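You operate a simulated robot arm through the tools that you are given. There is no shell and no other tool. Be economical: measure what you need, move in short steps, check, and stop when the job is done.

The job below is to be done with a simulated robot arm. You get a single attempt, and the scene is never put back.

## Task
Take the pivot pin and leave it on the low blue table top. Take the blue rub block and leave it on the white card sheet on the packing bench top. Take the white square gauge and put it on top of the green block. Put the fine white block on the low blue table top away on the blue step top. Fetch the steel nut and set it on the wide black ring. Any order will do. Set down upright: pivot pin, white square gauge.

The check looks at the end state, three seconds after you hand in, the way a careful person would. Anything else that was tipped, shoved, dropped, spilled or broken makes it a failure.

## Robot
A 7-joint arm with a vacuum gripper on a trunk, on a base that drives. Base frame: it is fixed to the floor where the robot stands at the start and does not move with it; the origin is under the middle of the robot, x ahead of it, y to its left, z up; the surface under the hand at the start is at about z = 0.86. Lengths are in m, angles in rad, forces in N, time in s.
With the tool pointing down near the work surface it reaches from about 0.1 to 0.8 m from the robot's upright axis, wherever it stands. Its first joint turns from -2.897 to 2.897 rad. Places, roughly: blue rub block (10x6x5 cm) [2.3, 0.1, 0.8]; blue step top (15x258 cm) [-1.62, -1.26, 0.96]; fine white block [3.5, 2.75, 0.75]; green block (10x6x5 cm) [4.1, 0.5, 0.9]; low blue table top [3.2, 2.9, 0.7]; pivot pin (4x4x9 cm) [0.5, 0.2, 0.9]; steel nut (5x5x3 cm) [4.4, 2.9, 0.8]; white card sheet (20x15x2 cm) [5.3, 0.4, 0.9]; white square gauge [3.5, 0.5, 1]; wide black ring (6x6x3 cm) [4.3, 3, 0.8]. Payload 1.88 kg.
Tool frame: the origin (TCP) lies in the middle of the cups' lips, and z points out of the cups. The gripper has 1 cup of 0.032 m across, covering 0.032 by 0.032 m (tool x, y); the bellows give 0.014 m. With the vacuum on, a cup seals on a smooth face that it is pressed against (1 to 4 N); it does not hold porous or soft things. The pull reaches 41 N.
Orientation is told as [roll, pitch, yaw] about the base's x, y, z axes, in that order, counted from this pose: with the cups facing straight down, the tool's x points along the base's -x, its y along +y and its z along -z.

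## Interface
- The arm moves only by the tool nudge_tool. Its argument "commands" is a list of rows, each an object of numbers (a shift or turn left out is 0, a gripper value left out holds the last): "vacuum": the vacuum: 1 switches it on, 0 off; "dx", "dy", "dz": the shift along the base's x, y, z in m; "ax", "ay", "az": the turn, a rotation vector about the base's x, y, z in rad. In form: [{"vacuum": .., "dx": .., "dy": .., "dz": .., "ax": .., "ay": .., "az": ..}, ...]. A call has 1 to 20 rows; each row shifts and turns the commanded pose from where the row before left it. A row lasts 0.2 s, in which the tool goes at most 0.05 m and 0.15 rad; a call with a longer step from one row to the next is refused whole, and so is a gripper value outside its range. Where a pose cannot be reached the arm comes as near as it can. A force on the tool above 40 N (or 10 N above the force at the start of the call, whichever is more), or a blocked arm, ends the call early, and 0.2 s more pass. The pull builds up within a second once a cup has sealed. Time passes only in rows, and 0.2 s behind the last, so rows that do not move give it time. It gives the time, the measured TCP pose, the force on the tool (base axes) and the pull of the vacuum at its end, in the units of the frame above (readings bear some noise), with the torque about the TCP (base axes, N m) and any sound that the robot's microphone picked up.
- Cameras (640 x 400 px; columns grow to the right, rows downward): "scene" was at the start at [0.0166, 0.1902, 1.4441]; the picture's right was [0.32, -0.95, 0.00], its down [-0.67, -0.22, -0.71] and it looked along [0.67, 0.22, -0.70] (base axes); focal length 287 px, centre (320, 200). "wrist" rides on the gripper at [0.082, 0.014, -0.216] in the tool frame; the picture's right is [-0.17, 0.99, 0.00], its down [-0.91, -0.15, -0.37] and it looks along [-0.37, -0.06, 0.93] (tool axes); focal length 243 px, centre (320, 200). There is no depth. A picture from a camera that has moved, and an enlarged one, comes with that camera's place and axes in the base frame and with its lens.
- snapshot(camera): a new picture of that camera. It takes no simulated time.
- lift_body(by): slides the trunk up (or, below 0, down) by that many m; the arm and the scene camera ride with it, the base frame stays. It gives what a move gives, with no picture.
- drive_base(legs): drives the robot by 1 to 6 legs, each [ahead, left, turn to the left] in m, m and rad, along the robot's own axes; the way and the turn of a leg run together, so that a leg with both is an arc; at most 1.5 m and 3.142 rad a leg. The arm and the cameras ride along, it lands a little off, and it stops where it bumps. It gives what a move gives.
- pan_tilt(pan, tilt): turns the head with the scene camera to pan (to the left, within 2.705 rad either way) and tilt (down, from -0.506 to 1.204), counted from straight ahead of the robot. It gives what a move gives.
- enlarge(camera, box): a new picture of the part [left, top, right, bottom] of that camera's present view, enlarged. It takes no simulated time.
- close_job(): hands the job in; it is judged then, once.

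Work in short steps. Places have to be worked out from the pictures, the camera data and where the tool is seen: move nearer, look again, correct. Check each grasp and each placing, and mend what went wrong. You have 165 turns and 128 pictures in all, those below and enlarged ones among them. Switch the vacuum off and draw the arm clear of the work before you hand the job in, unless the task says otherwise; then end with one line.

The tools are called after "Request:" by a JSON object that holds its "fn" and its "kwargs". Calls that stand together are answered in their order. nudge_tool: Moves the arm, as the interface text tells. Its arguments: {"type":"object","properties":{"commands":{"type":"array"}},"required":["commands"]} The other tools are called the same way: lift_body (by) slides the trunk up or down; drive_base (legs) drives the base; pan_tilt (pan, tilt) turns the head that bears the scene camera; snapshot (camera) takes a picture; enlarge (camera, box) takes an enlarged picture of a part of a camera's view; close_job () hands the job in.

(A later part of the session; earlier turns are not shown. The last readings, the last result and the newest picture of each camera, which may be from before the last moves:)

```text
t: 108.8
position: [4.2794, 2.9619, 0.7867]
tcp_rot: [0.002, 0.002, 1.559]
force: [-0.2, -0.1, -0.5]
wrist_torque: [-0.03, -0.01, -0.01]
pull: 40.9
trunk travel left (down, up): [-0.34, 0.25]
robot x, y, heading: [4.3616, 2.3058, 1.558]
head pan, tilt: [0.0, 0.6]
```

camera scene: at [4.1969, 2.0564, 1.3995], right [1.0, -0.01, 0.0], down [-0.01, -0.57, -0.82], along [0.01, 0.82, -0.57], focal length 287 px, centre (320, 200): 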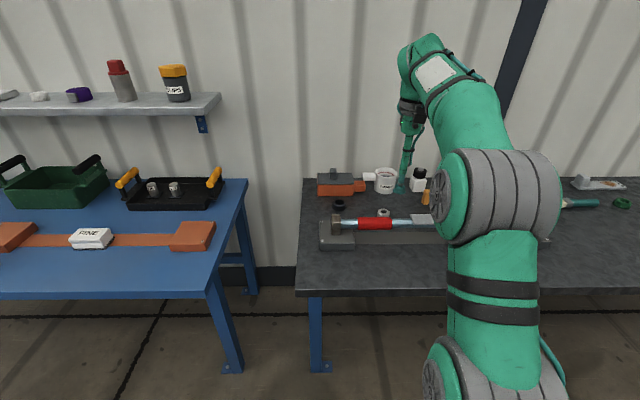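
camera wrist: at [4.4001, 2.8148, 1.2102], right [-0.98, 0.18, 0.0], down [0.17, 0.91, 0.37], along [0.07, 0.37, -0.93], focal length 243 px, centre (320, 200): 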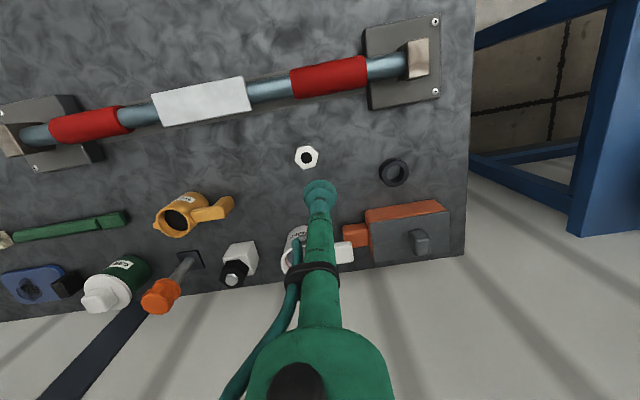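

Request:
{"fn": "nudge_tool", "kwargs": {"commands": [{"dz": -0.002}, {"dz": -0.002}, {}]}}

Request:
{"fn": "enlarge", "kwargs": {"camera": "scene", "box": [310, 220, 390, 270]}}

```text
t: 109.6
position: [4.279, 2.962, 0.7865]
tcp_rot: [0.002, -0.004, 1.56]
force: [-2.4, -2.3, 15.3]
wrist_torque: [0.02, -0.01, 0.01]
pull: 41.3
trunk travel left (down, up): [-0.34, 0.25]
robot x, y, heading: [4.3664, 2.3078, 1.559]
head pan, tilt: [0.0, 0.6]
```

```text
8.00 times, centred on (350, 245) of scene
camera zoom: at [4.2, 2.3361, 1.3997], right [1.0, -0.01, 0.0], down [-0.01, -0.56, -0.83], along [0.01, 0.83, -0.56], focal length 2299 px, centre (80, -160)
```

zoom: 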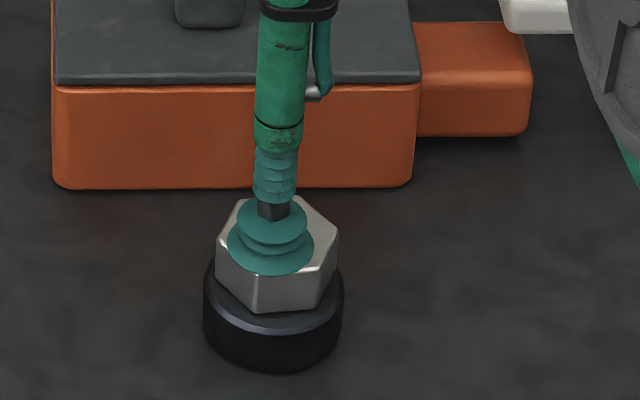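

Contact at 15 N, nut sits centred on the ring. I ease off, release and rise.

Request:
{"fn": "nudge_tool", "kwargs": {"commands": [{"dz": 0.002}, {"vacuum": 0}, {}, {}, {"dz": 0.01}, {"dz": 0.04}, {"dz": 0.05}, {"dz": 0.05}, {}]}}

Request:
{"fn": "enlarge", "kwargs": {"camera": "scene", "box": [310, 220, 390, 270]}}

```text
t: 111.6
position: [4.2794, 2.9617, 0.9376]
tcp_rot: [-0.001, 0.004, 1.557]
force: [-0.1, 0.4, -1.0]
wrist_torque: [-0.03, -0.01, -0.03]
pull: 0.0
trunk travel left (down, up): [-0.34, 0.25]
robot x, y, heading: [4.3632, 2.3082, 1.555]
head pan, tilt: [0.0, 0.6]
```

```text
8.00 times, centred on (350, 245) of scene
camera zoom: at [4.2, 2.3373, 1.3995], right [1.0, -0.01, 0.0], down [-0.01, -0.56, -0.83], along [0.01, 0.83, -0.56], focal length 2299 px, centre (80, -160)
```

zoom: 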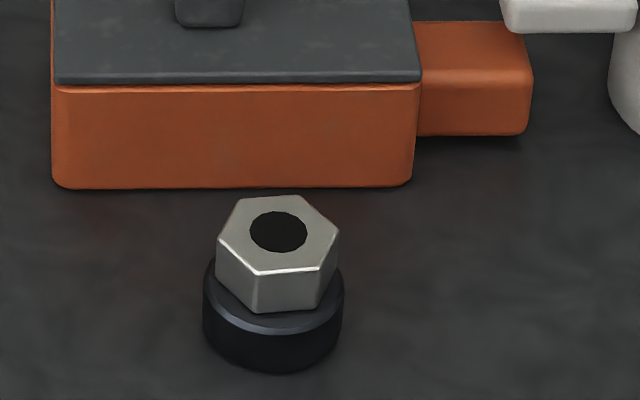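

The nut sits on the ring. Next the fine white block, as it goes out the way I came: I raise and pull the tool in, back off and drive to x≈3.45.

Request:
{"fn": "nudge_tool", "kwargs": {"commands": [{"dz": 0.05}, {"dz": 0.05}, {"dz": 0.03}, {"dy": -0.05}, {"dy": -0.05}, {"dy": -0.05}, {"dy": -0.05}]}}

Request:
{"fn": "drive_base", "kwargs": {"legs": [[-0.3, 0, 0], [0, 0.9, 0], [0.2, 0, 0]]}}

Request:
{"fn": "snapshot", "kwargs": {"camera": "wrist"}}

Request:
{"fn": "snapshot", "kwargs": {"camera": "scene"}}

```text
t: 113.2
position: [4.2798, 2.762, 1.0652]
tcp_rot: [0.0, 0.003, 1.559]
force: [1.2, 0.1, -0.2]
wrist_torque: [-0.02, -0.01, 0.01]
pull: 0.0
trunk travel left (down, up): [-0.34, 0.25]
robot x, y, heading: [4.3645, 2.3063, 1.559]
head pan, tilt: [0.0, 0.6]
```

```text
t: 120.8
position: [3.3758, 2.6651, 1.0657]
tcp_rot: [-0.001, 0.0, 1.561]
force: [0.2, 0.7, -0.6]
wrist_torque: [0.01, -0.02, 0.03]
pull: 0.0
trunk travel left (down, up): [-0.34, 0.25]
robot x, y, heading: [3.4633, 2.2096, 1.561]
head pan, tilt: [0.0, 0.6]
```

```text
88 pictures are left
camera wrist: at [3.3605, 2.582, 1.2843], right [-0.98, 0.17, 0.0], down [0.16, 0.91, 0.37], along [0.07, 0.37, -0.93], focal length 243 px, centre (320, 200)
```

wrist: 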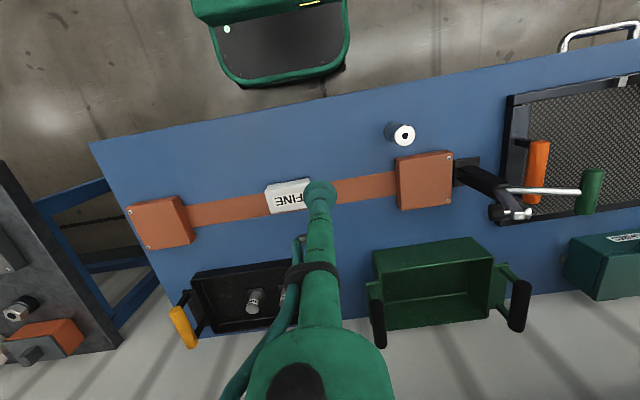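

```text
87 pictures are left
camera scene: at [3.2971, 2.2379, 1.3995], right [1.0, -0.01, 0.0], down [0.0, -0.56, -0.83], along [0.01, 0.83, -0.56], focal length 287 px, centre (320, 200)
```

scene: 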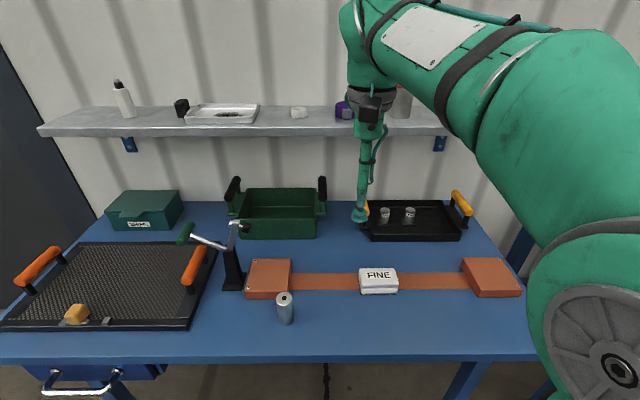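

I enlarge the white block to measure it.

Request:
{"fn": "enlarge", "kwargs": {"camera": "scene", "box": [340, 250, 420, 300]}}

Request:
{"fn": "enlarge", "kwargs": {"camera": "wrist", "box": [240, 150, 400, 250]}}

```text
8.00 times, centred on (380, 275) of scene
camera zoom: at [3.2971, 2.2379, 1.3995], right [1.0, -0.01, 0.0], down [0.0, -0.56, -0.83], along [0.01, 0.83, -0.56], focal length 2299 px, centre (-160, -400)
```

zoom: 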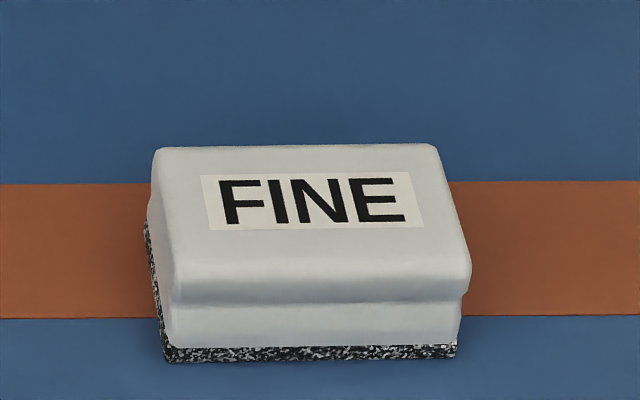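

```text
4.00 times, centred on (320, 200) of wrist
camera zoom: at [3.3605, 2.582, 1.2843], right [-0.98, 0.17, 0.0], down [0.16, 0.91, 0.37], along [0.07, 0.37, -0.93], focal length 970 px, centre (320, 200)
```

zoom: 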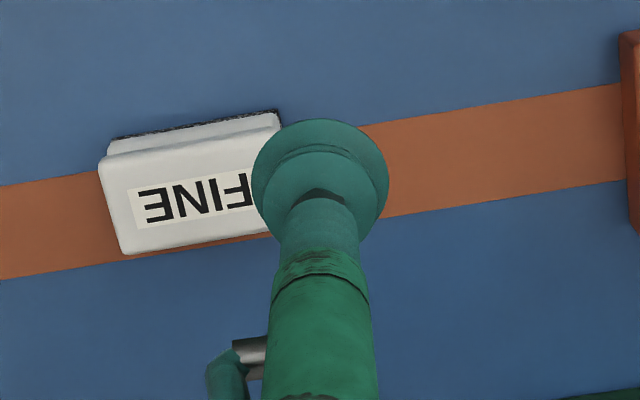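

The block's top centre is near (3.468, 2.778, ~0.76). I move above it at z≈0.83 and re-check.

Request:
{"fn": "nudge_tool", "kwargs": {"commands": [{"dx": 0.03, "dy": 0.038}, {"dx": 0.03, "dy": 0.038}, {"dx": 0.032, "dy": 0.037}, {"dz": -0.05}, {"dz": -0.05}, {"dz": -0.05}, {"dz": -0.05}, {"dz": -0.035}, {}]}}

Request:
{"fn": "enlarge", "kwargs": {"camera": "scene", "box": [300, 220, 460, 320]}}

Request:
{"fn": "enlarge", "kwargs": {"camera": "wrist", "box": [240, 100, 400, 200]}}

```text
t: 122.8
position: [3.4643, 2.7766, 0.8321]
tcp_rot: [-0.001, 0.002, 1.562]
force: [-0.8, -0.1, 0.4]
wrist_torque: [0.0, 0.02, 0.0]
pull: 0.1
trunk travel left (down, up): [-0.34, 0.25]
robot x, y, heading: [3.4656, 2.2064, 1.56]
head pan, tilt: [0.0, 0.6]
```

```text
4.00 times, centred on (380, 270) of scene
camera zoom: at [3.2971, 2.2382, 1.3995], right [1.0, -0.01, 0.0], down [0.0, -0.56, -0.83], along [0.01, 0.82, -0.57], focal length 1150 px, centre (80, -80)
```

zoom: 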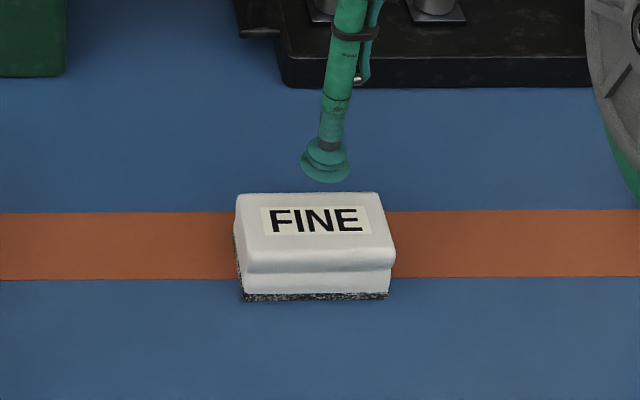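

```text
4.00 times, centred on (320, 150) of wrist
camera zoom: at [3.4506, 2.6937, 1.0492], right [-0.98, 0.17, 0.0], down [0.16, 0.91, 0.37], along [0.06, 0.37, -0.93], focal length 970 px, centre (320, 400)
```

zoom: 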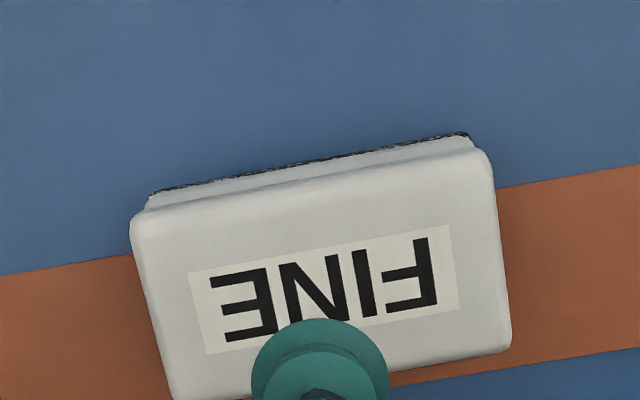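

The block's top is likely near z≈0.78 and its centre near (3.467, 2.767). I shift and go down with vacuum.

Request:
{"fn": "nudge_tool", "kwargs": {"commands": [{"vacuum": 1, "dx": 0.003, "dy": -0.009, "dz": -0.03}, {"dz": -0.01}, {"dz": -0.004}, {"dz": -0.004}, {"dz": -0.002}, {}, {}]}}

```text
t: 124.4
position: [3.4696, 2.7683, 0.784]
tcp_rot: [0.0, -0.003, 1.562]
force: [2.8, -5.6, 27.1]
wrist_torque: [0.05, 0.1, -0.17]
pull: 40.4
trunk travel left (down, up): [-0.34, 0.25]
robot x, y, heading: [3.4603, 2.207, 1.57]
head pan, tilt: [0.0, 0.6]
```

Sealed, pressing at 27 N, top at about 0.785. I ease up and lift.

Request:
{"fn": "nudge_tool", "kwargs": {"commands": [{"dz": 0.005}, {"dz": 0.01}, {"dz": 0.03}, {"dz": 0.05}, {"dz": 0.05}, {}]}}

Request:
{"fn": "snapshot", "kwargs": {"camera": "scene"}}

```text
t: 125.8
position: [3.4713, 2.7664, 0.9269]
tcp_rot: [0.001, 0.0, 1.561]
force: [0.6, 0.0, -2.3]
wrist_torque: [0.01, -0.02, 0.01]
pull: 40.8
trunk travel left (down, up): [-0.34, 0.25]
robot x, y, heading: [3.461, 2.2071, 1.561]
head pan, tilt: [0.0, 0.6]
```

```text
82 pictures are left
camera scene: at [3.2971, 2.2378, 1.3995], right [1.0, -0.01, 0.0], down [0.0, -0.56, -0.83], along [0.01, 0.83, -0.56], focal length 287 px, centre (320, 200)
```

scene: 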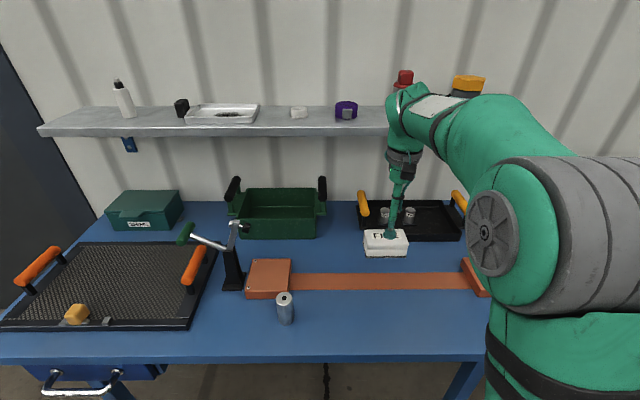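

The white block is held. I raise and pull in the tool, raise the trunk, and drive back out of the aisle toward the finishing bench.

Request:
{"fn": "nudge_tool", "kwargs": {"commands": [{"dz": 0.05}, {"dz": 0.05}, {"dz": 0.05}, {"dy": -0.05}, {"dy": -0.05}, {"dy": -0.05}]}}

Request:
{"fn": "lift_body", "kwargs": {"by": 0.12}}

Request:
{"fn": "drive_base", "kwargs": {"legs": [[-0.25, 0, 0], [0, 1.4, 0], [0, 1.4, 0], [0, 1.1, 0]]}}

```text
t: 127.2
position: [3.4699, 2.6176, 1.0776]
tcp_rot: [-0.002, 0.0, 1.561]
force: [-0.6, -0.1, -2.6]
wrist_torque: [-0.05, 0.0, 0.03]
pull: 40.6
trunk travel left (down, up): [-0.34, 0.25]
robot x, y, heading: [3.4613, 2.2077, 1.561]
head pan, tilt: [0.0, 0.6]
```

```text
t: 128.7
position: [3.4691, 2.6172, 1.1969]
tcp_rot: [-0.001, 0.001, 1.562]
force: [0.0, 0.4, -2.0]
wrist_torque: [0.0, -0.03, 0.01]
pull: 40.6
trunk travel left (down, up): [-0.46, 0.13]
robot x, y, heading: [3.4592, 2.2084, 1.567]
head pan, tilt: [0.0, 0.6]
```

```text
t: 148.9
position: [-0.4473, 2.3615, 1.1983]
tcp_rot: [0.0, 0.002, 1.585]
force: [-1.2, -0.1, -2.0]
wrist_torque: [-0.04, 0.0, -0.02]
pull: 40.5
trunk travel left (down, up): [-0.46, 0.13]
robot x, y, heading: [-0.4478, 1.948, 1.585]
head pan, tilt: [0.0, 0.6]
```

I back down the bay to y≈-0.6 and turn to face the finishing bench, then look.

Request:
{"fn": "drive_base", "kwargs": {"legs": [[-1.3, 0, 0], [-1.25, 0, 0], [0, 0, 1.557]]}}

Request:
{"fn": "pan_tilt", "kwargs": {"pan": 0.0, "tilt": 0.5}}

Request:
{"fn": "snapshot", "kwargs": {"camera": "scene"}}

Request:
{"fn": "pan_tilt", "kwargs": {"pan": 0.7, "tilt": 0.5}}

Request:
{"fn": "snapshot", "kwargs": {"camera": "scene"}}

```text
t: 165.3
position: [-0.7358, -0.6534, 1.1983]
tcp_rot: [0.001, 0.003, -3.116]
force: [0.1, -0.5, -2.1]
wrist_torque: [0.08, -0.05, 0.01]
pull: 40.8
trunk travel left (down, up): [-0.46, 0.13]
robot x, y, heading: [-0.3306, -0.6483, -3.117]
head pan, tilt: [0.0, 0.6]
```

```text
t: 166.0
position: [-0.737, -0.6517, 1.1964]
tcp_rot: [0.0, 0.001, -3.115]
force: [0.2, 0.3, -2.4]
wrist_torque: [0.02, 0.01, 0.0]
pull: 41.0
trunk travel left (down, up): [-0.46, 0.13]
robot x, y, heading: [-0.3276, -0.6461, -3.116]
head pan, tilt: [0.0, 0.499]
```

```text
81 pictures are left
camera scene: at [-0.3542, -0.8099, 1.5286], right [-0.03, 1.0, 0.0], down [0.48, 0.01, -0.88], along [-0.88, -0.02, -0.48], focal length 287 px, centre (320, 200)
```

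scene: 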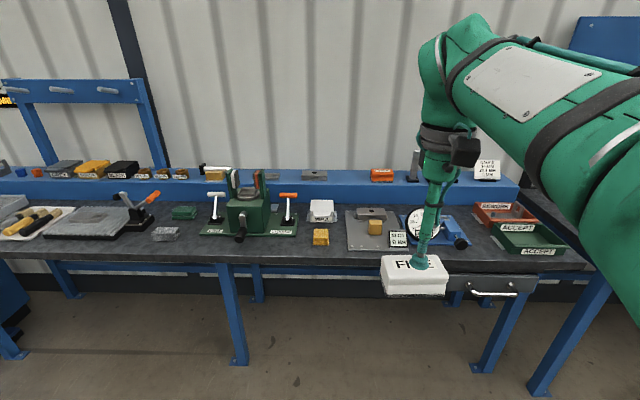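

```text
t: 167.1
position: [-0.7365, -0.6522, 1.1977]
tcp_rot: [0.0, 0.001, -3.114]
force: [0.5, 0.3, -1.9]
wrist_torque: [0.0, 0.0, 0.0]
pull: 41.2
trunk travel left (down, up): [-0.46, 0.13]
robot x, y, heading: [-0.328, -0.6477, -3.108]
head pan, tilt: [0.7, 0.499]
```

```text
80 pictures are left
camera scene: at [-0.3312, -0.8678, 1.5286], right [-0.66, 0.75, 0.0], down [0.36, 0.32, -0.88], along [-0.66, -0.58, -0.48], focal length 287 px, centre (320, 200)
```

scene: 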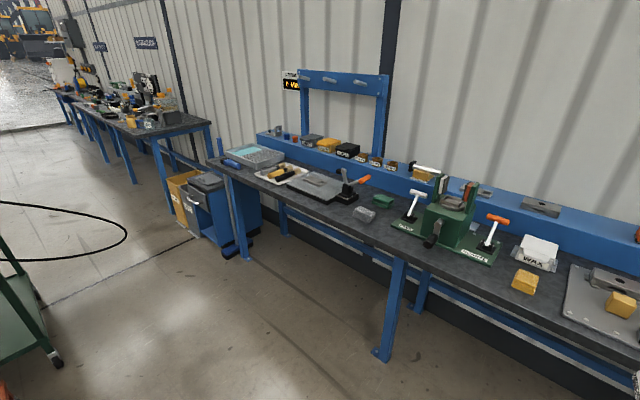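

There is a free stretch of the blue step near y≈-0.70, between a grey plate and an orange block. I drive ahead 0.5 m and check with the wrist camera.

Request:
{"fn": "drive_base", "kwargs": {"legs": [[0.5, 0, -0.026]]}}

Request:
{"fn": "snapshot", "kwargs": {"camera": "wrist"}}

Request:
{"fn": "pan_tilt", "kwargs": {"pan": 0.0, "tilt": 0.6}}

Request:
{"fn": "snapshot", "kwargs": {"camera": "scene"}}

```text
t: 170.0
position: [-1.2335, -0.6524, 1.198]
tcp_rot: [0.0, 0.002, -3.134]
force: [-0.7, -0.1, -1.5]
wrist_torque: [0.05, -0.01, -0.05]
pull: 40.8
trunk travel left (down, up): [-0.46, 0.13]
robot x, y, heading: [-0.8209, -0.6576, -3.131]
head pan, tilt: [0.7, 0.499]
```

```text
79 pictures are left
camera wrist: at [-1.1507, -0.6666, 1.4161], right [-0.16, -0.99, 0.0], down [-0.92, 0.15, 0.37], along [-0.37, 0.06, -0.93], focal length 243 px, centre (320, 200)
```

wrist: 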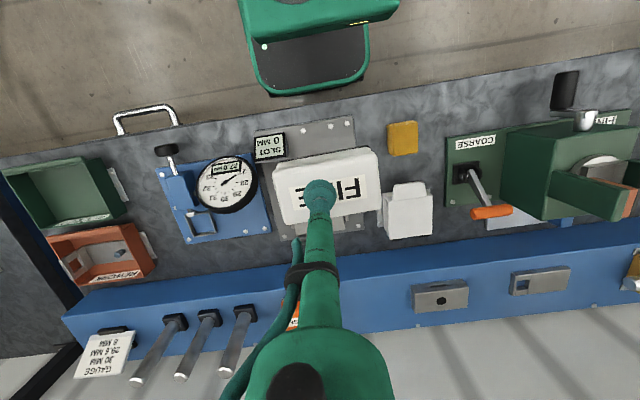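

```text
t: 171.1
position: [-1.2321, -0.6527, 1.1975]
tcp_rot: [-0.001, 0.002, -3.134]
force: [-0.5, 1.3, -2.8]
wrist_torque: [-0.01, -0.02, -0.03]
pull: 40.7
trunk travel left (down, up): [-0.46, 0.13]
robot x, y, heading: [-0.8258, -0.6541, -3.135]
head pan, tilt: [0.0, 0.6]
```

```text
78 pictures are left
camera scene: at [-0.8509, -0.818, 1.5195], right [-0.01, 1.0, 0.0], down [0.56, 0.0, -0.83], along [-0.83, -0.01, -0.56], focal length 287 px, centre (320, 200)
```

scene: 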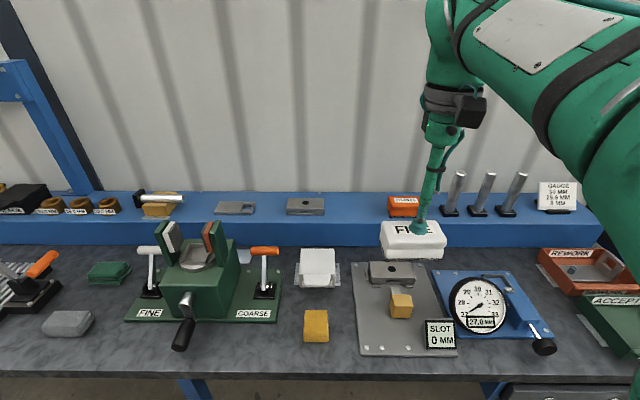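

Target spot: (-1.625, -0.71) on the step. I drive 0.12 m nearer, then extend the arm at height.

Request:
{"fn": "drive_base", "kwargs": {"legs": [[0.12, 0, 0]]}}

Request:
{"fn": "nudge_tool", "kwargs": {"commands": [{"dx": -0.045, "dy": -0.009}, {"dx": -0.045, "dy": -0.009}, {"dx": -0.045, "dy": -0.009}, {"dx": -0.045, "dy": -0.01}, {"dx": -0.045, "dy": -0.01}, {"dx": -0.04, "dy": -0.01}, {}]}}

Request:
{"fn": "enlarge", "kwargs": {"camera": "scene", "box": [260, 140, 500, 290]}}

Request:
{"fn": "snapshot", "kwargs": {"camera": "wrist"}}

```text
t: 172.3
position: [-1.3544, -0.6539, 1.1972]
tcp_rot: [0.0, 0.002, -3.137]
force: [0.3, 0.4, -1.8]
wrist_torque: [0.02, -0.02, -0.02]
pull: 40.6
trunk travel left (down, up): [-0.46, 0.13]
robot x, y, heading: [-0.9446, -0.656, -3.131]
head pan, tilt: [0.0, 0.6]
```

```text
t: 173.9
position: [-1.6177, -0.711, 1.1967]
tcp_rot: [0.0, -0.006, -3.136]
force: [0.6, 0.6, 0.3]
wrist_torque: [-0.03, 0.23, -0.01]
pull: 40.6
trunk travel left (down, up): [-0.46, 0.13]
robot x, y, heading: [-0.947, -0.6563, -3.135]
head pan, tilt: [0.0, 0.6]
```

```text
2.67 times, centred on (380, 215) of scene
camera zoom: at [-0.9726, -0.8186, 1.5195], right [-0.01, 1.0, 0.0], down [0.56, 0.0, -0.83], along [-0.83, -0.01, -0.56], focal length 766 px, centre (160, 160)
```

zoom: 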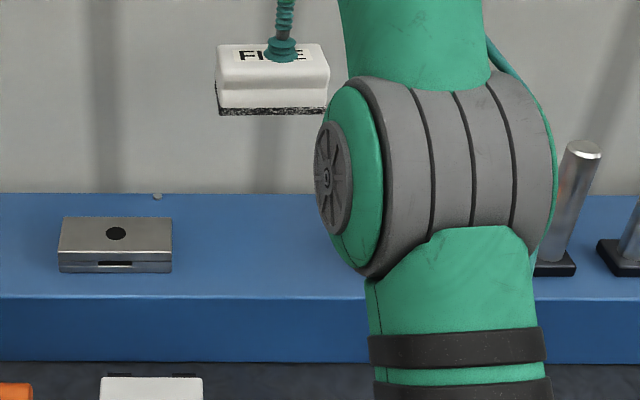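

```text
76 pictures are left
camera wrist: at [-1.5346, -0.7249, 1.4152], right [-0.16, -0.99, 0.0], down [-0.91, 0.15, 0.38], along [-0.37, 0.06, -0.93], focal length 243 px, centre (320, 200)
```

wrist: 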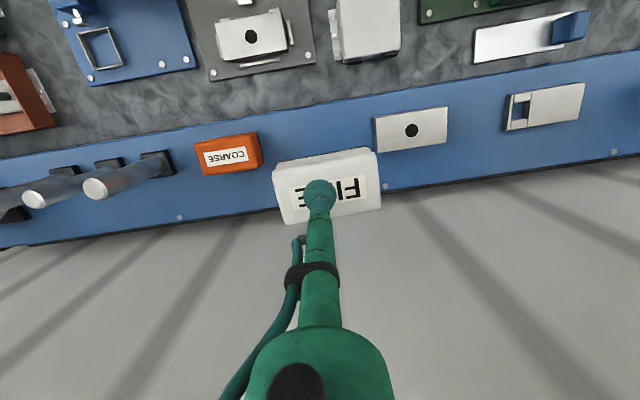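

Positioned above the free spot. I lower to just above the step.

Request:
{"fn": "nudge_tool", "kwargs": {"commands": [{"dz": -0.05}, {"dz": -0.05}, {"dz": -0.04}, {}]}}

Request:
{"fn": "enlarge", "kwargs": {"camera": "scene", "box": [260, 140, 500, 290]}}

Request:
{"fn": "snapshot", "kwargs": {"camera": "wrist"}}

```text
t: 174.9
position: [-1.6209, -0.7117, 1.0586]
tcp_rot: [0.001, 0.003, -3.137]
force: [-0.1, -0.4, -2.0]
wrist_torque: [0.04, 0.0, -0.01]
pull: 41.2
trunk travel left (down, up): [-0.46, 0.13]
robot x, y, heading: [-0.9474, -0.6604, -3.134]
head pan, tilt: [0.0, 0.6]
```

```text
2.67 times, centred on (380, 215) of scene
camera zoom: at [-0.9739, -0.8188, 1.5195], right [-0.01, 1.0, 0.0], down [0.56, 0.0, -0.82], along [-0.82, -0.01, -0.57], focal length 766 px, centre (160, 160)
```

zoom: 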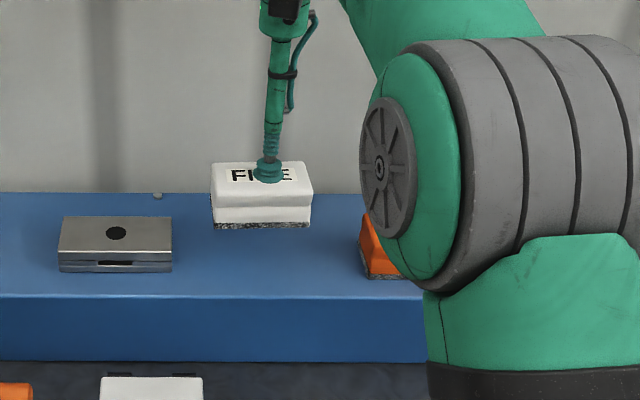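

```text
74 pictures are left
camera wrist: at [-1.5395, -0.7255, 1.2763], right [-0.16, -0.99, 0.0], down [-0.92, 0.15, 0.37], along [-0.37, 0.06, -0.93], focal length 243 px, centre (320, 200)
```

wrist: 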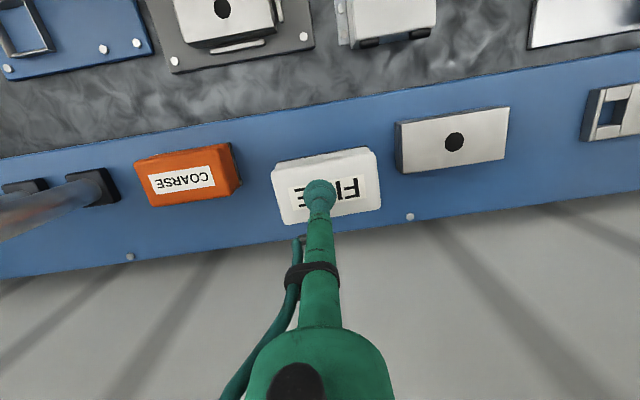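

Well centred between neighbours. I lower to contact.

Request:
{"fn": "nudge_tool", "kwargs": {"commands": [{"dz": -0.025}, {"dz": -0.005}, {"dz": -0.003}, {}]}}

```text
t: 175.9
position: [-1.6207, -0.7105, 1.0258]
tcp_rot: [0.0, 0.003, -3.135]
force: [-0.4, 0.4, -2.4]
wrist_torque: [0.0, 0.05, 0.0]
pull: 40.8
trunk travel left (down, up): [-0.46, 0.13]
robot x, y, heading: [-0.9448, -0.6556, -3.134]
head pan, tilt: [0.0, 0.6]
```

Request:
{"fn": "nudge_tool", "kwargs": {"commands": [{"dz": -0.003}, {"dz": -0.003}, {}]}}

```text
t: 176.7
position: [-1.6208, -0.7101, 1.0179]
tcp_rot: [-0.001, 0.003, -3.137]
force: [-0.6, -1.1, -1.2]
wrist_torque: [0.06, 0.0, 0.0]
pull: 40.7
trunk travel left (down, up): [-0.46, 0.13]
robot x, y, heading: [-0.9473, -0.6572, -3.14]
head pan, tilt: [0.0, 0.6]
```

Request:
{"fn": "nudge_tool", "kwargs": {"commands": [{"dz": -0.003}, {"dz": -0.002}, {}]}}

Request:
{"fn": "enlarge", "kwargs": {"camera": "scene", "box": [310, 180, 400, 236]}}

```text
t: 177.5
position: [-1.6211, -0.7083, 1.013]
tcp_rot: [0.0, 0.005, -3.136]
force: [0.4, -0.3, -2.2]
wrist_torque: [0.02, -0.01, 0.03]
pull: 41.1
trunk travel left (down, up): [-0.46, 0.13]
robot x, y, heading: [-0.9417, -0.6552, -3.136]
head pan, tilt: [0.0, 0.6]
```

```text
7.11 times, centred on (355, 208) of scene
camera zoom: at [-0.9738, -0.8188, 1.5195], right [-0.01, 1.0, 0.0], down [0.56, 0.0, -0.83], along [-0.83, -0.01, -0.56], focal length 2044 px, centre (71, 143)
```

zoom: 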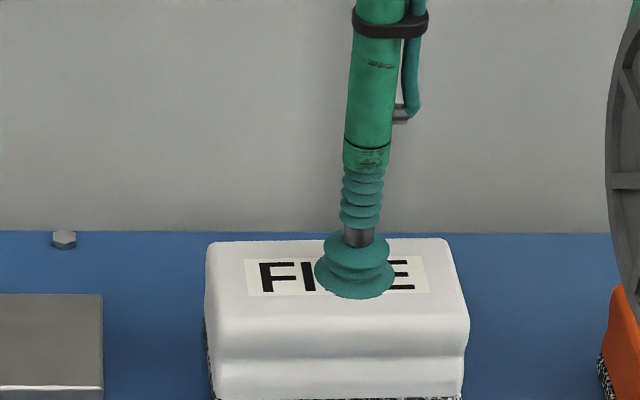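

Not yet in contact. I continue; the call stops if the force climbs.

Request:
{"fn": "nudge_tool", "kwargs": {"commands": [{"dz": -0.003}, {"dz": -0.002}, {"dz": -0.002}, {}]}}

```text
t: 178.5
position: [-1.6196, -0.7112, 1.0084]
tcp_rot: [0.0, 0.001, -3.137]
force: [-0.3, -1.3, 8.4]
wrist_torque: [-0.14, 0.04, -0.09]
pull: 41.1
trunk travel left (down, up): [-0.46, 0.13]
robot x, y, heading: [-0.9457, -0.6529, -3.135]
head pan, tilt: [0.0, 0.6]
```

Contact at 8 N. I release and rise straight up, then look.

Request:
{"fn": "nudge_tool", "kwargs": {"commands": [{"vacuum": 0}, {}, {}, {"dz": 0.01}, {"dz": 0.04}, {"dz": 0.05}, {"dz": 0.05}, {}]}}

Request:
{"fn": "enlarge", "kwargs": {"camera": "scene", "box": [260, 140, 500, 290]}}

```text
t: 180.3
position: [-1.6209, -0.7116, 1.1555]
tcp_rot: [0.001, 0.001, -3.133]
force: [-0.3, 0.1, 0.3]
wrist_torque: [0.01, -0.01, 0.0]
pull: 0.0
trunk travel left (down, up): [-0.46, 0.13]
robot x, y, heading: [-0.9482, -0.6584, -3.134]
head pan, tilt: [0.0, 0.6]
```

```text
2.67 times, centred on (380, 215) of scene
camera zoom: at [-0.9738, -0.8188, 1.5195], right [-0.01, 1.0, 0.0], down [0.56, 0.0, -0.83], along [-0.83, -0.01, -0.56], focal length 766 px, centre (160, 160)
```

zoom: 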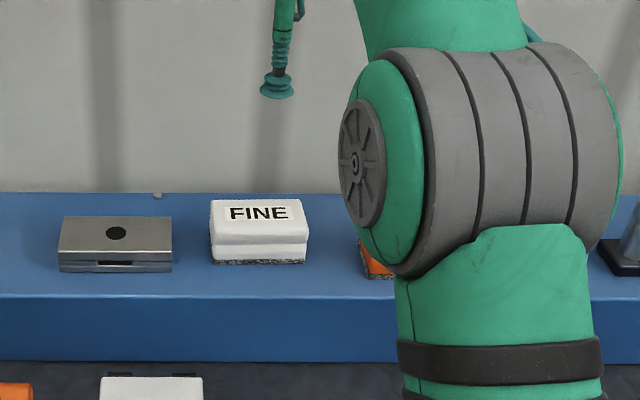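

White block placed. I pull the arm in, back out, turn to face +y, and slide along the right aisle to the rub block near x≈2.3.

Request:
{"fn": "nudge_tool", "kwargs": {"commands": [{"dz": 0.04}, {"dx": 0.05}, {"dx": 0.05}, {"dx": 0.05}, {"dx": 0.05}, {"dx": 0.05}]}}

Request:
{"fn": "drive_base", "kwargs": {"legs": [[-0.6, 0, 0], [0, 0, -1.57], [-0.12, 0, 0], [0, -1.4, 0], [0, -1.25, 0]]}}

Request:
{"fn": "pan_tilt", "kwargs": {"pan": 0.0, "tilt": 0.6}}

Request:
{"fn": "snapshot", "kwargs": {"camera": "scene"}}

Request:
{"fn": "snapshot", "kwargs": {"camera": "wrist"}}

```text
t: 181.7
position: [-1.3624, -0.7102, 1.1936]
tcp_rot: [0.002, -0.002, -3.135]
force: [1.4, -1.2, -0.2]
wrist_torque: [-0.06, 0.15, 0.01]
pull: 0.0
out of reach, approached as far as the arm can: row 1
trunk travel left (down, up): [-0.46, 0.13]
robot x, y, heading: [-0.9478, -0.6522, -3.133]
head pan, tilt: [0.0, 0.6]
```

```text
t: 202.2
position: [2.2591, -0.2787, 1.192]
tcp_rot: [0.0, 0.0, 1.58]
force: [0.1, -0.5, -0.7]
wrist_torque: [-0.02, -0.01, 0.02]
pull: 0.1
trunk travel left (down, up): [-0.46, 0.13]
robot x, y, heading: [2.3187, -0.6996, 1.582]
head pan, tilt: [0.0, 0.6]
```

```text
t: 202.8
position: [2.2609, -0.2786, 1.1914]
tcp_rot: [0.0, 0.001, 1.581]
force: [0.8, 0.7, -0.4]
wrist_torque: [0.01, -0.01, -0.01]
pull: 0.1
trunk travel left (down, up): [-0.46, 0.13]
robot x, y, heading: [2.3154, -0.7013, 1.584]
head pan, tilt: [0.0, 0.6]
```

```text
71 pictures are left
camera scene: at [2.1518, -0.6721, 1.5195], right [1.0, 0.01, 0.0], down [0.01, -0.56, -0.83], along [-0.01, 0.83, -0.56], focal length 287 px, centre (320, 200)
```

scene: 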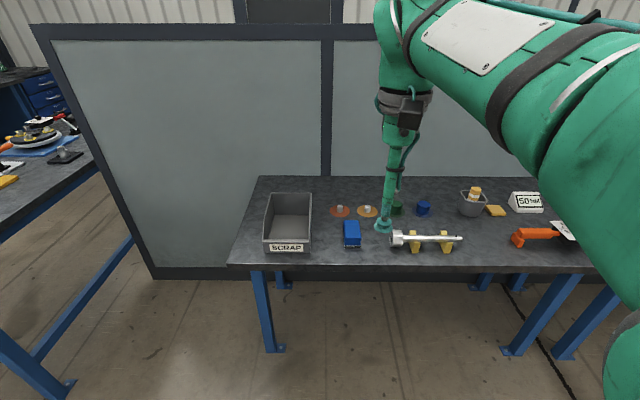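

```text
70 pictures are left
camera wrist: at [2.247, -0.3611, 1.4096], right [-0.99, 0.16, 0.0], down [0.14, 0.92, 0.37], along [0.06, 0.37, -0.93], focal length 243 px, centre (320, 200)
```

wrist: 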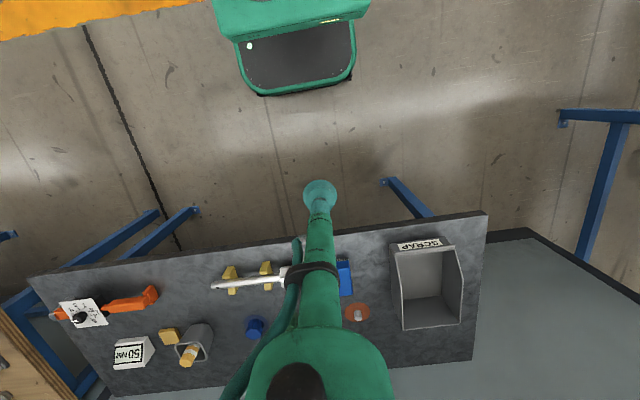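

The blue rub block is at about (2.26, 0.13). I drive 0.35 m ahead and enlarge the view of it.

Request:
{"fn": "drive_base", "kwargs": {"legs": [[0.35, 0, 0]]}}

Request:
{"fn": "enlarge", "kwargs": {"camera": "scene", "box": [280, 230, 440, 330]}}

Request:
{"fn": "enlarge", "kwargs": {"camera": "wrist", "box": [240, 120, 400, 220]}}

```text
t: 205.1
position: [2.2645, 0.0753, 1.1921]
tcp_rot: [-0.001, 0.001, 1.566]
force: [0.0, -0.5, -0.1]
wrist_torque: [0.01, 0.0, 0.0]
pull: 0.0
trunk travel left (down, up): [-0.46, 0.13]
robot x, y, heading: [2.3153, -0.3467, 1.569]
head pan, tilt: [0.0, 0.6]
```

```text
4.00 times, centred on (360, 280) of scene
camera zoom: at [2.1505, -0.3167, 1.5195], right [1.0, 0.0, 0.0], down [0.0, -0.56, -0.83], along [0.0, 0.83, -0.56], focal length 1150 px, centre (160, -120)
```

zoom: 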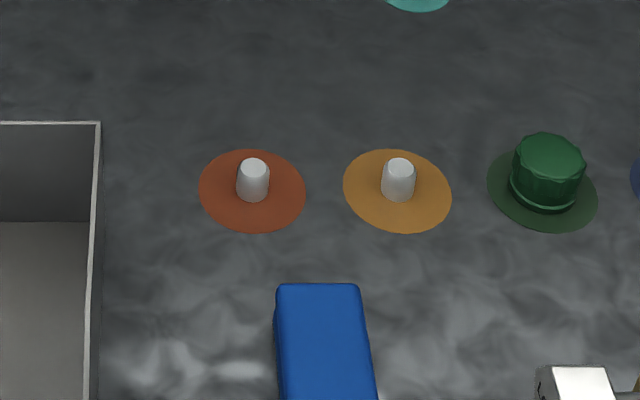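

```text
4.00 times, centred on (320, 170) of wrist
camera zoom: at [2.2497, -0.0069, 1.4095], right [-0.99, 0.17, 0.0], down [0.16, 0.92, 0.37], along [0.06, 0.37, -0.93], focal length 970 px, centre (320, 320)
```

zoom: 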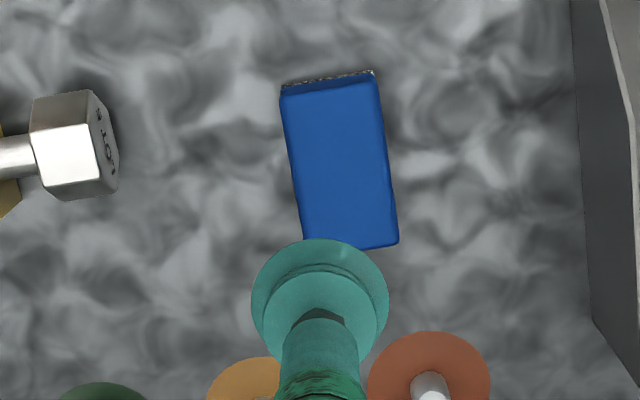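

The block lies lengthwise along y, its top centre near (2.258, 0.126, 0.83). I lower the trunk, go above it and re-check.

Request:
{"fn": "lift_body", "kwargs": {"by": -0.12}}

Request:
{"fn": "nudge_tool", "kwargs": {"commands": [{"dx": -0.0065, "dy": 0.04}, {"dy": 0.012, "dz": -0.045}, {"dz": -0.05}, {"dz": -0.05}, {"dz": -0.04}, {}]}}

Request:
{"fn": "enlarge", "kwargs": {"camera": "scene", "box": [280, 220, 440, 320]}}

Request:
{"fn": "enlarge", "kwargs": {"camera": "wrist", "box": [240, 120, 400, 220]}}

```text
t: 206.6
position: [2.2634, 0.0748, 1.0713]
tcp_rot: [-0.002, 0.0, 1.568]
force: [-0.2, 0.3, 0.3]
wrist_torque: [0.01, 0.0, -0.02]
pull: 0.0
trunk travel left (down, up): [-0.34, 0.25]
robot x, y, heading: [2.3162, -0.3479, 1.565]
head pan, tilt: [0.0, 0.6]
```

```text
t: 208.0
position: [2.254, 0.1285, 0.8847]
tcp_rot: [-0.001, 0.004, 1.567]
force: [-0.7, -0.3, -0.5]
wrist_torque: [-0.01, 0.02, 0.02]
pull: 0.1
trunk travel left (down, up): [-0.34, 0.25]
robot x, y, heading: [2.3194, -0.3476, 1.565]
head pan, tilt: [0.0, 0.6]
```

```text
4.00 times, centred on (360, 270) of scene
camera zoom: at [2.1505, -0.3167, 1.3995], right [1.0, 0.0, 0.0], down [0.0, -0.56, -0.83], along [0.0, 0.83, -0.56], focal length 1150 px, centre (160, -80)
```

zoom: 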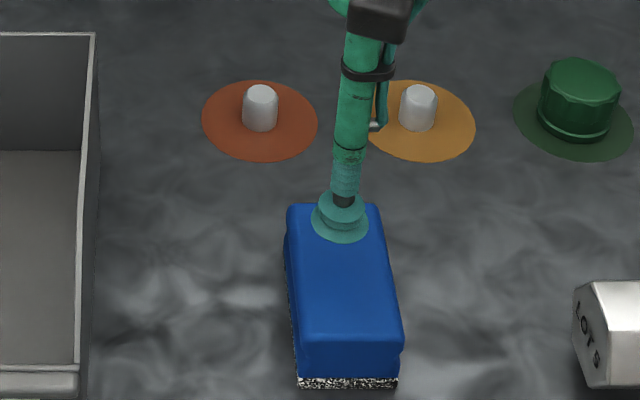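

```text
4.00 times, centred on (320, 170) of wrist
camera zoom: at [2.2407, 0.0456, 1.1028], right [-0.99, 0.17, 0.0], down [0.16, 0.91, 0.37], along [0.06, 0.37, -0.93], focal length 970 px, centre (320, 320)
```

zoom: 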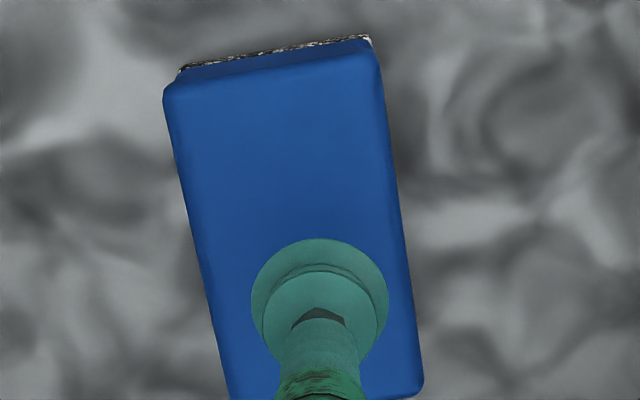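

The block's top is higher, about 0.845; centre is 5 mm off the cup in x and -6 mm in y. I correct and go down with vacuum.

Request:
{"fn": "nudge_tool", "kwargs": {"commands": [{"vacuum": 1, "dx": 0.0045, "dy": -0.006, "dz": -0.025}, {"dz": -0.008}, {"dz": -0.004}, {"dz": -0.003}, {}, {}]}}

```text
t: 209.4
position: [2.2628, 0.1214, 0.8473]
tcp_rot: [0.001, 0.0, 1.568]
force: [0.2, -8.4, 18.5]
wrist_torque: [0.1, -0.01, -0.11]
pull: 40.9
trunk travel left (down, up): [-0.34, 0.25]
robot x, y, heading: [2.3166, -0.3447, 1.567]
head pan, tilt: [0.0, 0.6]
```

Sealed. I lift it and check.

Request:
{"fn": "nudge_tool", "kwargs": {"commands": [{"dz": 0.005}, {"dz": 0.02}, {"dz": 0.05}, {"dz": 0.05}, {"dz": 0.05}, {"dz": 0.03}, {}]}}

Request:
{"fn": "snapshot", "kwargs": {"camera": "scene"}}

```text
t: 211.0
position: [2.2622, 0.1229, 1.0506]
tcp_rot: [-0.001, 0.004, 1.569]
force: [0.1, -0.1, -2.3]
wrist_torque: [-0.02, 0.0, -0.01]
pull: 40.4
trunk travel left (down, up): [-0.34, 0.25]
robot x, y, heading: [2.3136, -0.3465, 1.57]
head pan, tilt: [0.0, 0.6]
```

```text
65 pictures are left
camera scene: at [2.1505, -0.3169, 1.3995], right [1.0, 0.0, 0.0], down [0.0, -0.56, -0.83], along [0.0, 0.83, -0.56], focal length 287 px, centre (320, 200)
```

scene: 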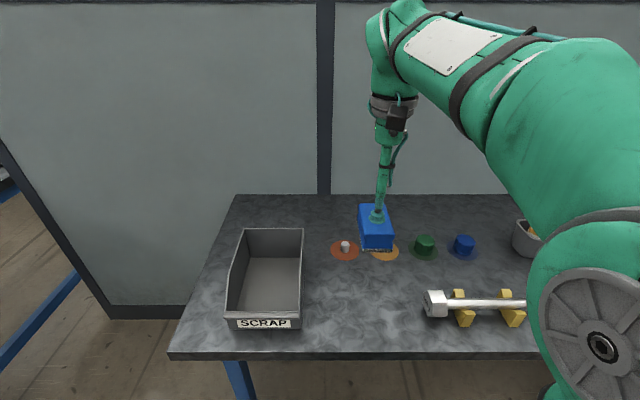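

Held. I back off, raise the trunk and drive along the aisle to the packing bench near x≈5.3.

Request:
{"fn": "lift_body", "kwargs": {"by": 0.12}}

Request:
{"fn": "drive_base", "kwargs": {"legs": [[-0.35, 0, 0], [0, -1.4, 0], [0, -1.4, 0], [0, -0.25, 0]]}}

Request:
{"fn": "snapshot", "kwargs": {"camera": "scene"}}

Request:
{"fn": "snapshot", "kwargs": {"camera": "wrist"}}

```text
t: 212.5
position: [2.2628, 0.1224, 1.1711]
tcp_rot: [-0.001, 0.002, 1.568]
force: [0.4, -0.1, -1.4]
wrist_torque: [-0.03, 0.0, 0.0]
pull: 41.0
trunk travel left (down, up): [-0.46, 0.13]
robot x, y, heading: [2.3134, -0.3457, 1.567]
head pan, tilt: [0.0, 0.6]
```

```text
t: 229.5
position: [5.3328, -0.214, 1.1713]
tcp_rot: [0.0, 0.005, 1.57]
force: [1.0, -0.4, -1.9]
wrist_torque: [-0.01, 0.01, 0.03]
pull: 40.8
trunk travel left (down, up): [-0.46, 0.13]
robot x, y, heading: [5.3865, -0.6802, 1.574]
head pan, tilt: [0.0, 0.6]
```

```text
64 pictures are left
camera scene: at [5.2225, -0.6537, 1.5195], right [1.0, 0.0, 0.0], down [0.0, -0.56, -0.83], along [0.0, 0.83, -0.56], focal length 287 px, centre (320, 200)
```

scene: 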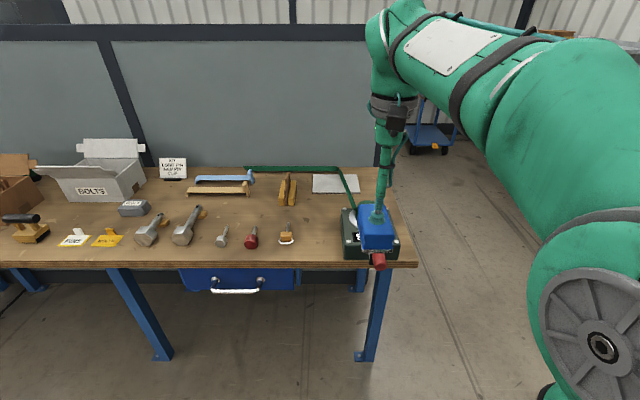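

```text
63 pictures are left
camera wrist: at [5.3191, -0.2966, 1.3898], right [-0.99, 0.16, 0.0], down [0.15, 0.92, 0.37], along [0.06, 0.37, -0.93], focal length 243 px, centre (320, 200)
```

wrist: 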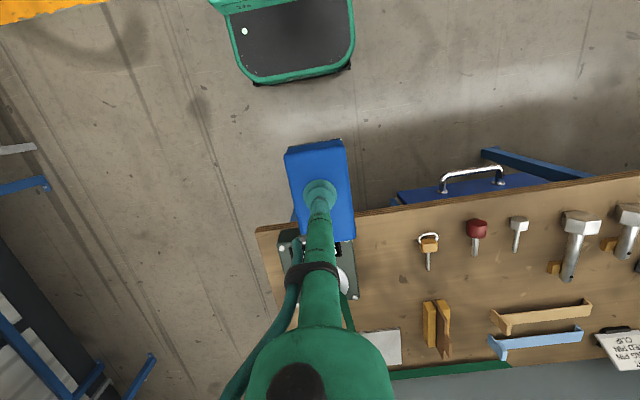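

The card sheet is at about (5.29, 0.41). I drive 0.36 m nearer and zoom on the card.

Request:
{"fn": "drive_base", "kwargs": {"legs": [[0.36, 0, 0]]}}

Request:
{"fn": "enlarge", "kwargs": {"camera": "scene", "box": [240, 170, 440, 295]}}

Request:
{"fn": "snapshot", "kwargs": {"camera": "wrist"}}

```text
t: 231.8
position: [5.3304, 0.1354, 1.1713]
tcp_rot: [0.001, 0.004, 1.575]
force: [-0.3, -0.8, -1.9]
wrist_torque: [0.02, -0.01, 0.01]
pull: 40.6
trunk travel left (down, up): [-0.46, 0.13]
robot x, y, heading: [5.386, -0.3324, 1.571]
head pan, tilt: [0.0, 0.6]
```

```text
3.20 times, centred on (340, 232) of scene
camera zoom: at [5.2215, -0.304, 1.5195], right [1.0, 0.0, 0.0], down [0.0, -0.56, -0.83], along [0.0, 0.83, -0.56], focal length 920 px, centre (256, 96)
```

zoom: 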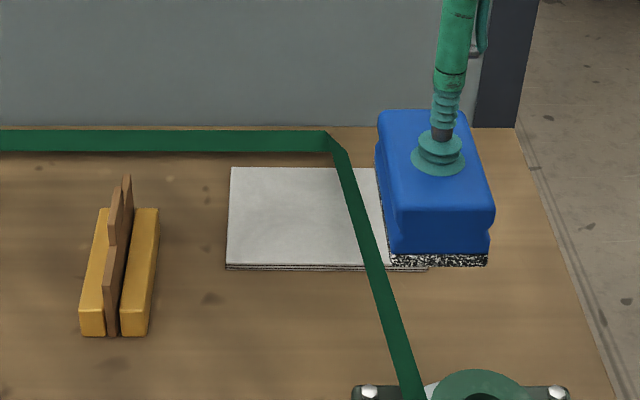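

```text
61 pictures are left
camera wrist: at [5.3173, 0.0534, 1.3897], right [-0.99, 0.16, 0.0], down [0.15, 0.92, 0.37], along [0.06, 0.37, -0.93], focal length 243 px, centre (320, 200)
```

wrist: 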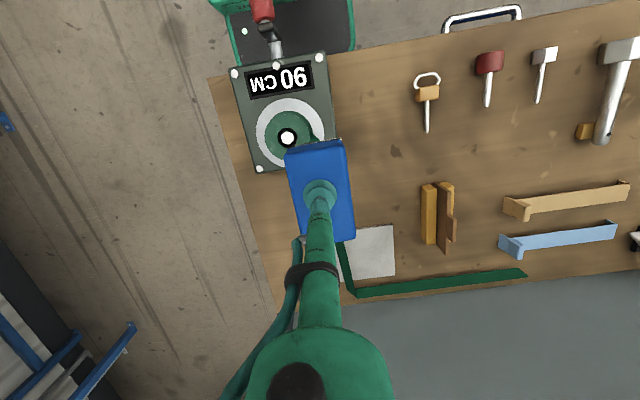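

The card spans about x 5.19–5.39, y 0.33–0.49, with the green tape crossing its right part; I'll place the block on its left part at (5.245, 0.41). First I move nearer by 6 cm and carry the block there at height.

Request:
{"fn": "drive_base", "kwargs": {"legs": [[0.06, 0, 0]]}}

Request:
{"fn": "nudge_tool", "kwargs": {"commands": [{"dx": -0.045}, {"dx": -0.04}, {"dy": 0.045}, {"dy": 0.045}, {"dy": 0.045}, {"dy": 0.045}, {"dz": -0.03}, {}]}}

Request:
{"fn": "enlarge", "kwargs": {"camera": "scene", "box": [240, 170, 440, 295]}}

Request:
{"fn": "enlarge", "kwargs": {"camera": "wrist", "box": [220, 100, 420, 225]}}

```text
t: 232.9
position: [5.3307, 0.193, 1.1694]
tcp_rot: [0.0, 0.007, 1.574]
force: [0.1, 0.2, -2.4]
wrist_torque: [0.03, 0.0, -0.01]
pull: 41.0
trunk travel left (down, up): [-0.46, 0.13]
robot x, y, heading: [5.3868, -0.2766, 1.577]
head pan, tilt: [0.0, 0.6]
stopped in leg 1: the robot was blocked; the commanded pose is now the measured one
```

```text
t: 234.7
position: [5.245, 0.3753, 1.1405]
tcp_rot: [-0.001, 0.008, 1.574]
force: [0.2, 0.5, -1.7]
wrist_torque: [0.0, 0.02, 0.01]
pull: 40.8
trunk travel left (down, up): [-0.46, 0.13]
robot x, y, heading: [5.3879, -0.2738, 1.574]
head pan, tilt: [0.0, 0.6]
```

```text
3.20 times, centred on (340, 232) of scene
camera zoom: at [5.2213, -0.2461, 1.5194], right [1.0, 0.0, 0.0], down [0.0, -0.56, -0.83], along [0.0, 0.83, -0.56], focal length 920 px, centre (256, 96)
```

zoom: 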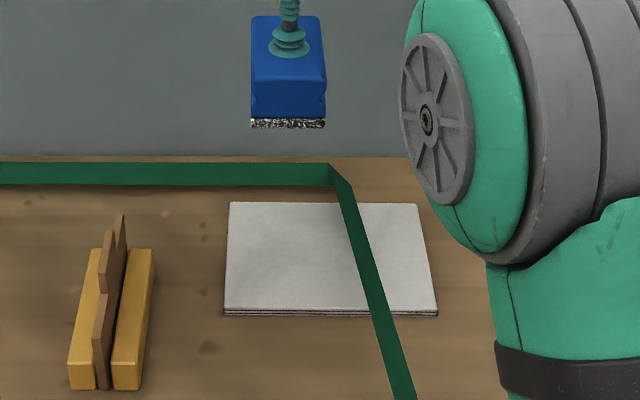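

```text
3.20 times, centred on (320, 162) of wrist
camera zoom: at [5.2321, 0.2934, 1.3592], right [-0.99, 0.16, 0.0], down [0.15, 0.92, 0.37], along [0.06, 0.36, -0.93], focal length 776 px, centre (320, 320)
```

zoom: 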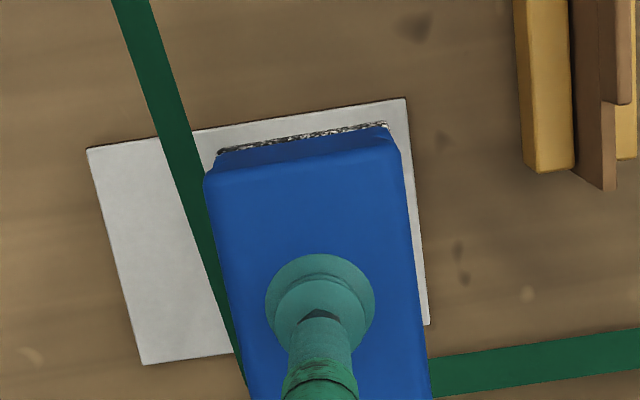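

The tape lies flat on the card at x≈5.32–5.34; the card's left part is free and 12 cm wide. I go to (5.248, 0.41) and lower to a few cm above.

Request:
{"fn": "nudge_tool", "kwargs": {"commands": [{"dx": 0.003, "dz": -0.045}, {"dz": -0.045}, {"dy": 0.02, "dz": -0.03}, {"dy": 0.015, "dz": -0.03}, {"dz": -0.02}, {}]}}

Request:
{"fn": "enlarge", "kwargs": {"camera": "scene", "box": [240, 170, 440, 295]}}

Request:
{"fn": "enlarge", "kwargs": {"camera": "wrist", "box": [220, 100, 420, 225]}}

```text
t: 236.1
position: [5.2498, 0.4076, 0.9704]
tcp_rot: [0.0, 0.007, 1.573]
force: [0.0, -0.4, -1.0]
wrist_torque: [0.02, -0.01, -0.02]
pull: 40.0
trunk travel left (down, up): [-0.46, 0.13]
robot x, y, heading: [5.3887, -0.2716, 1.573]
head pan, tilt: [0.0, 0.6]
```

```text
3.20 times, centred on (340, 232) of scene
camera zoom: at [5.2211, -0.2464, 1.5196], right [1.0, 0.0, 0.0], down [0.0, -0.56, -0.83], along [0.0, 0.83, -0.56], focal length 920 px, centre (256, 96)
```

zoom: 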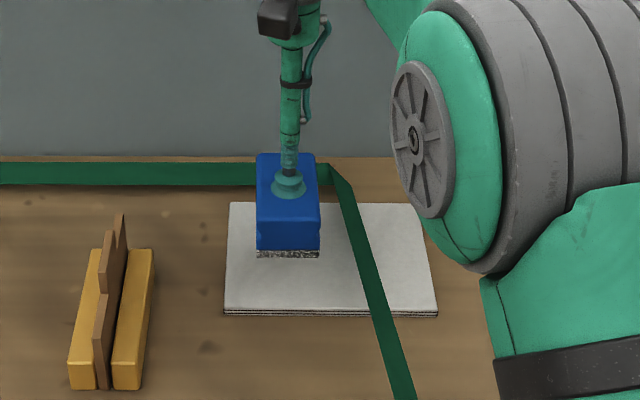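

```text
3.20 times, centred on (320, 162) of wrist
camera zoom: at [5.236, 0.3266, 1.1875], right [-0.99, 0.16, 0.0], down [0.15, 0.92, 0.37], along [0.06, 0.36, -0.93], focal length 776 px, centre (320, 320)
```

zoom: 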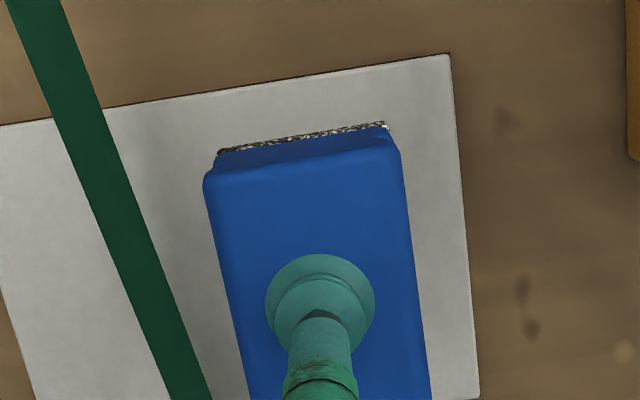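

Well placed between the tape and the card's edge. I lower to contact.

Request:
{"fn": "nudge_tool", "kwargs": {"commands": [{"dz": -0.02}, {"dz": -0.006}, {"dz": -0.004}, {}]}}

```text
t: 237.1
position: [5.2489, 0.4094, 0.9401]
tcp_rot: [0.0, 0.007, 1.573]
force: [0.2, 0.1, -2.6]
wrist_torque: [-0.02, -0.03, -0.02]
pull: 40.8
trunk travel left (down, up): [-0.46, 0.13]
robot x, y, heading: [5.3868, -0.2729, 1.577]
head pan, tilt: [0.0, 0.6]
```

Request:
{"fn": "nudge_tool", "kwargs": {"commands": [{"dz": -0.003}, {"dz": -0.003}, {"dz": -0.002}, {}]}}

```text
t: 238.1
position: [5.2485, 0.409, 0.932]
tcp_rot: [0.0, 0.007, 1.574]
force: [-0.8, 0.3, -2.2]
wrist_torque: [-0.01, 0.01, 0.01]
pull: 40.5
trunk travel left (down, up): [-0.46, 0.13]
robot x, y, heading: [5.3877, -0.2769, 1.576]
head pan, tilt: [0.0, 0.6]
```

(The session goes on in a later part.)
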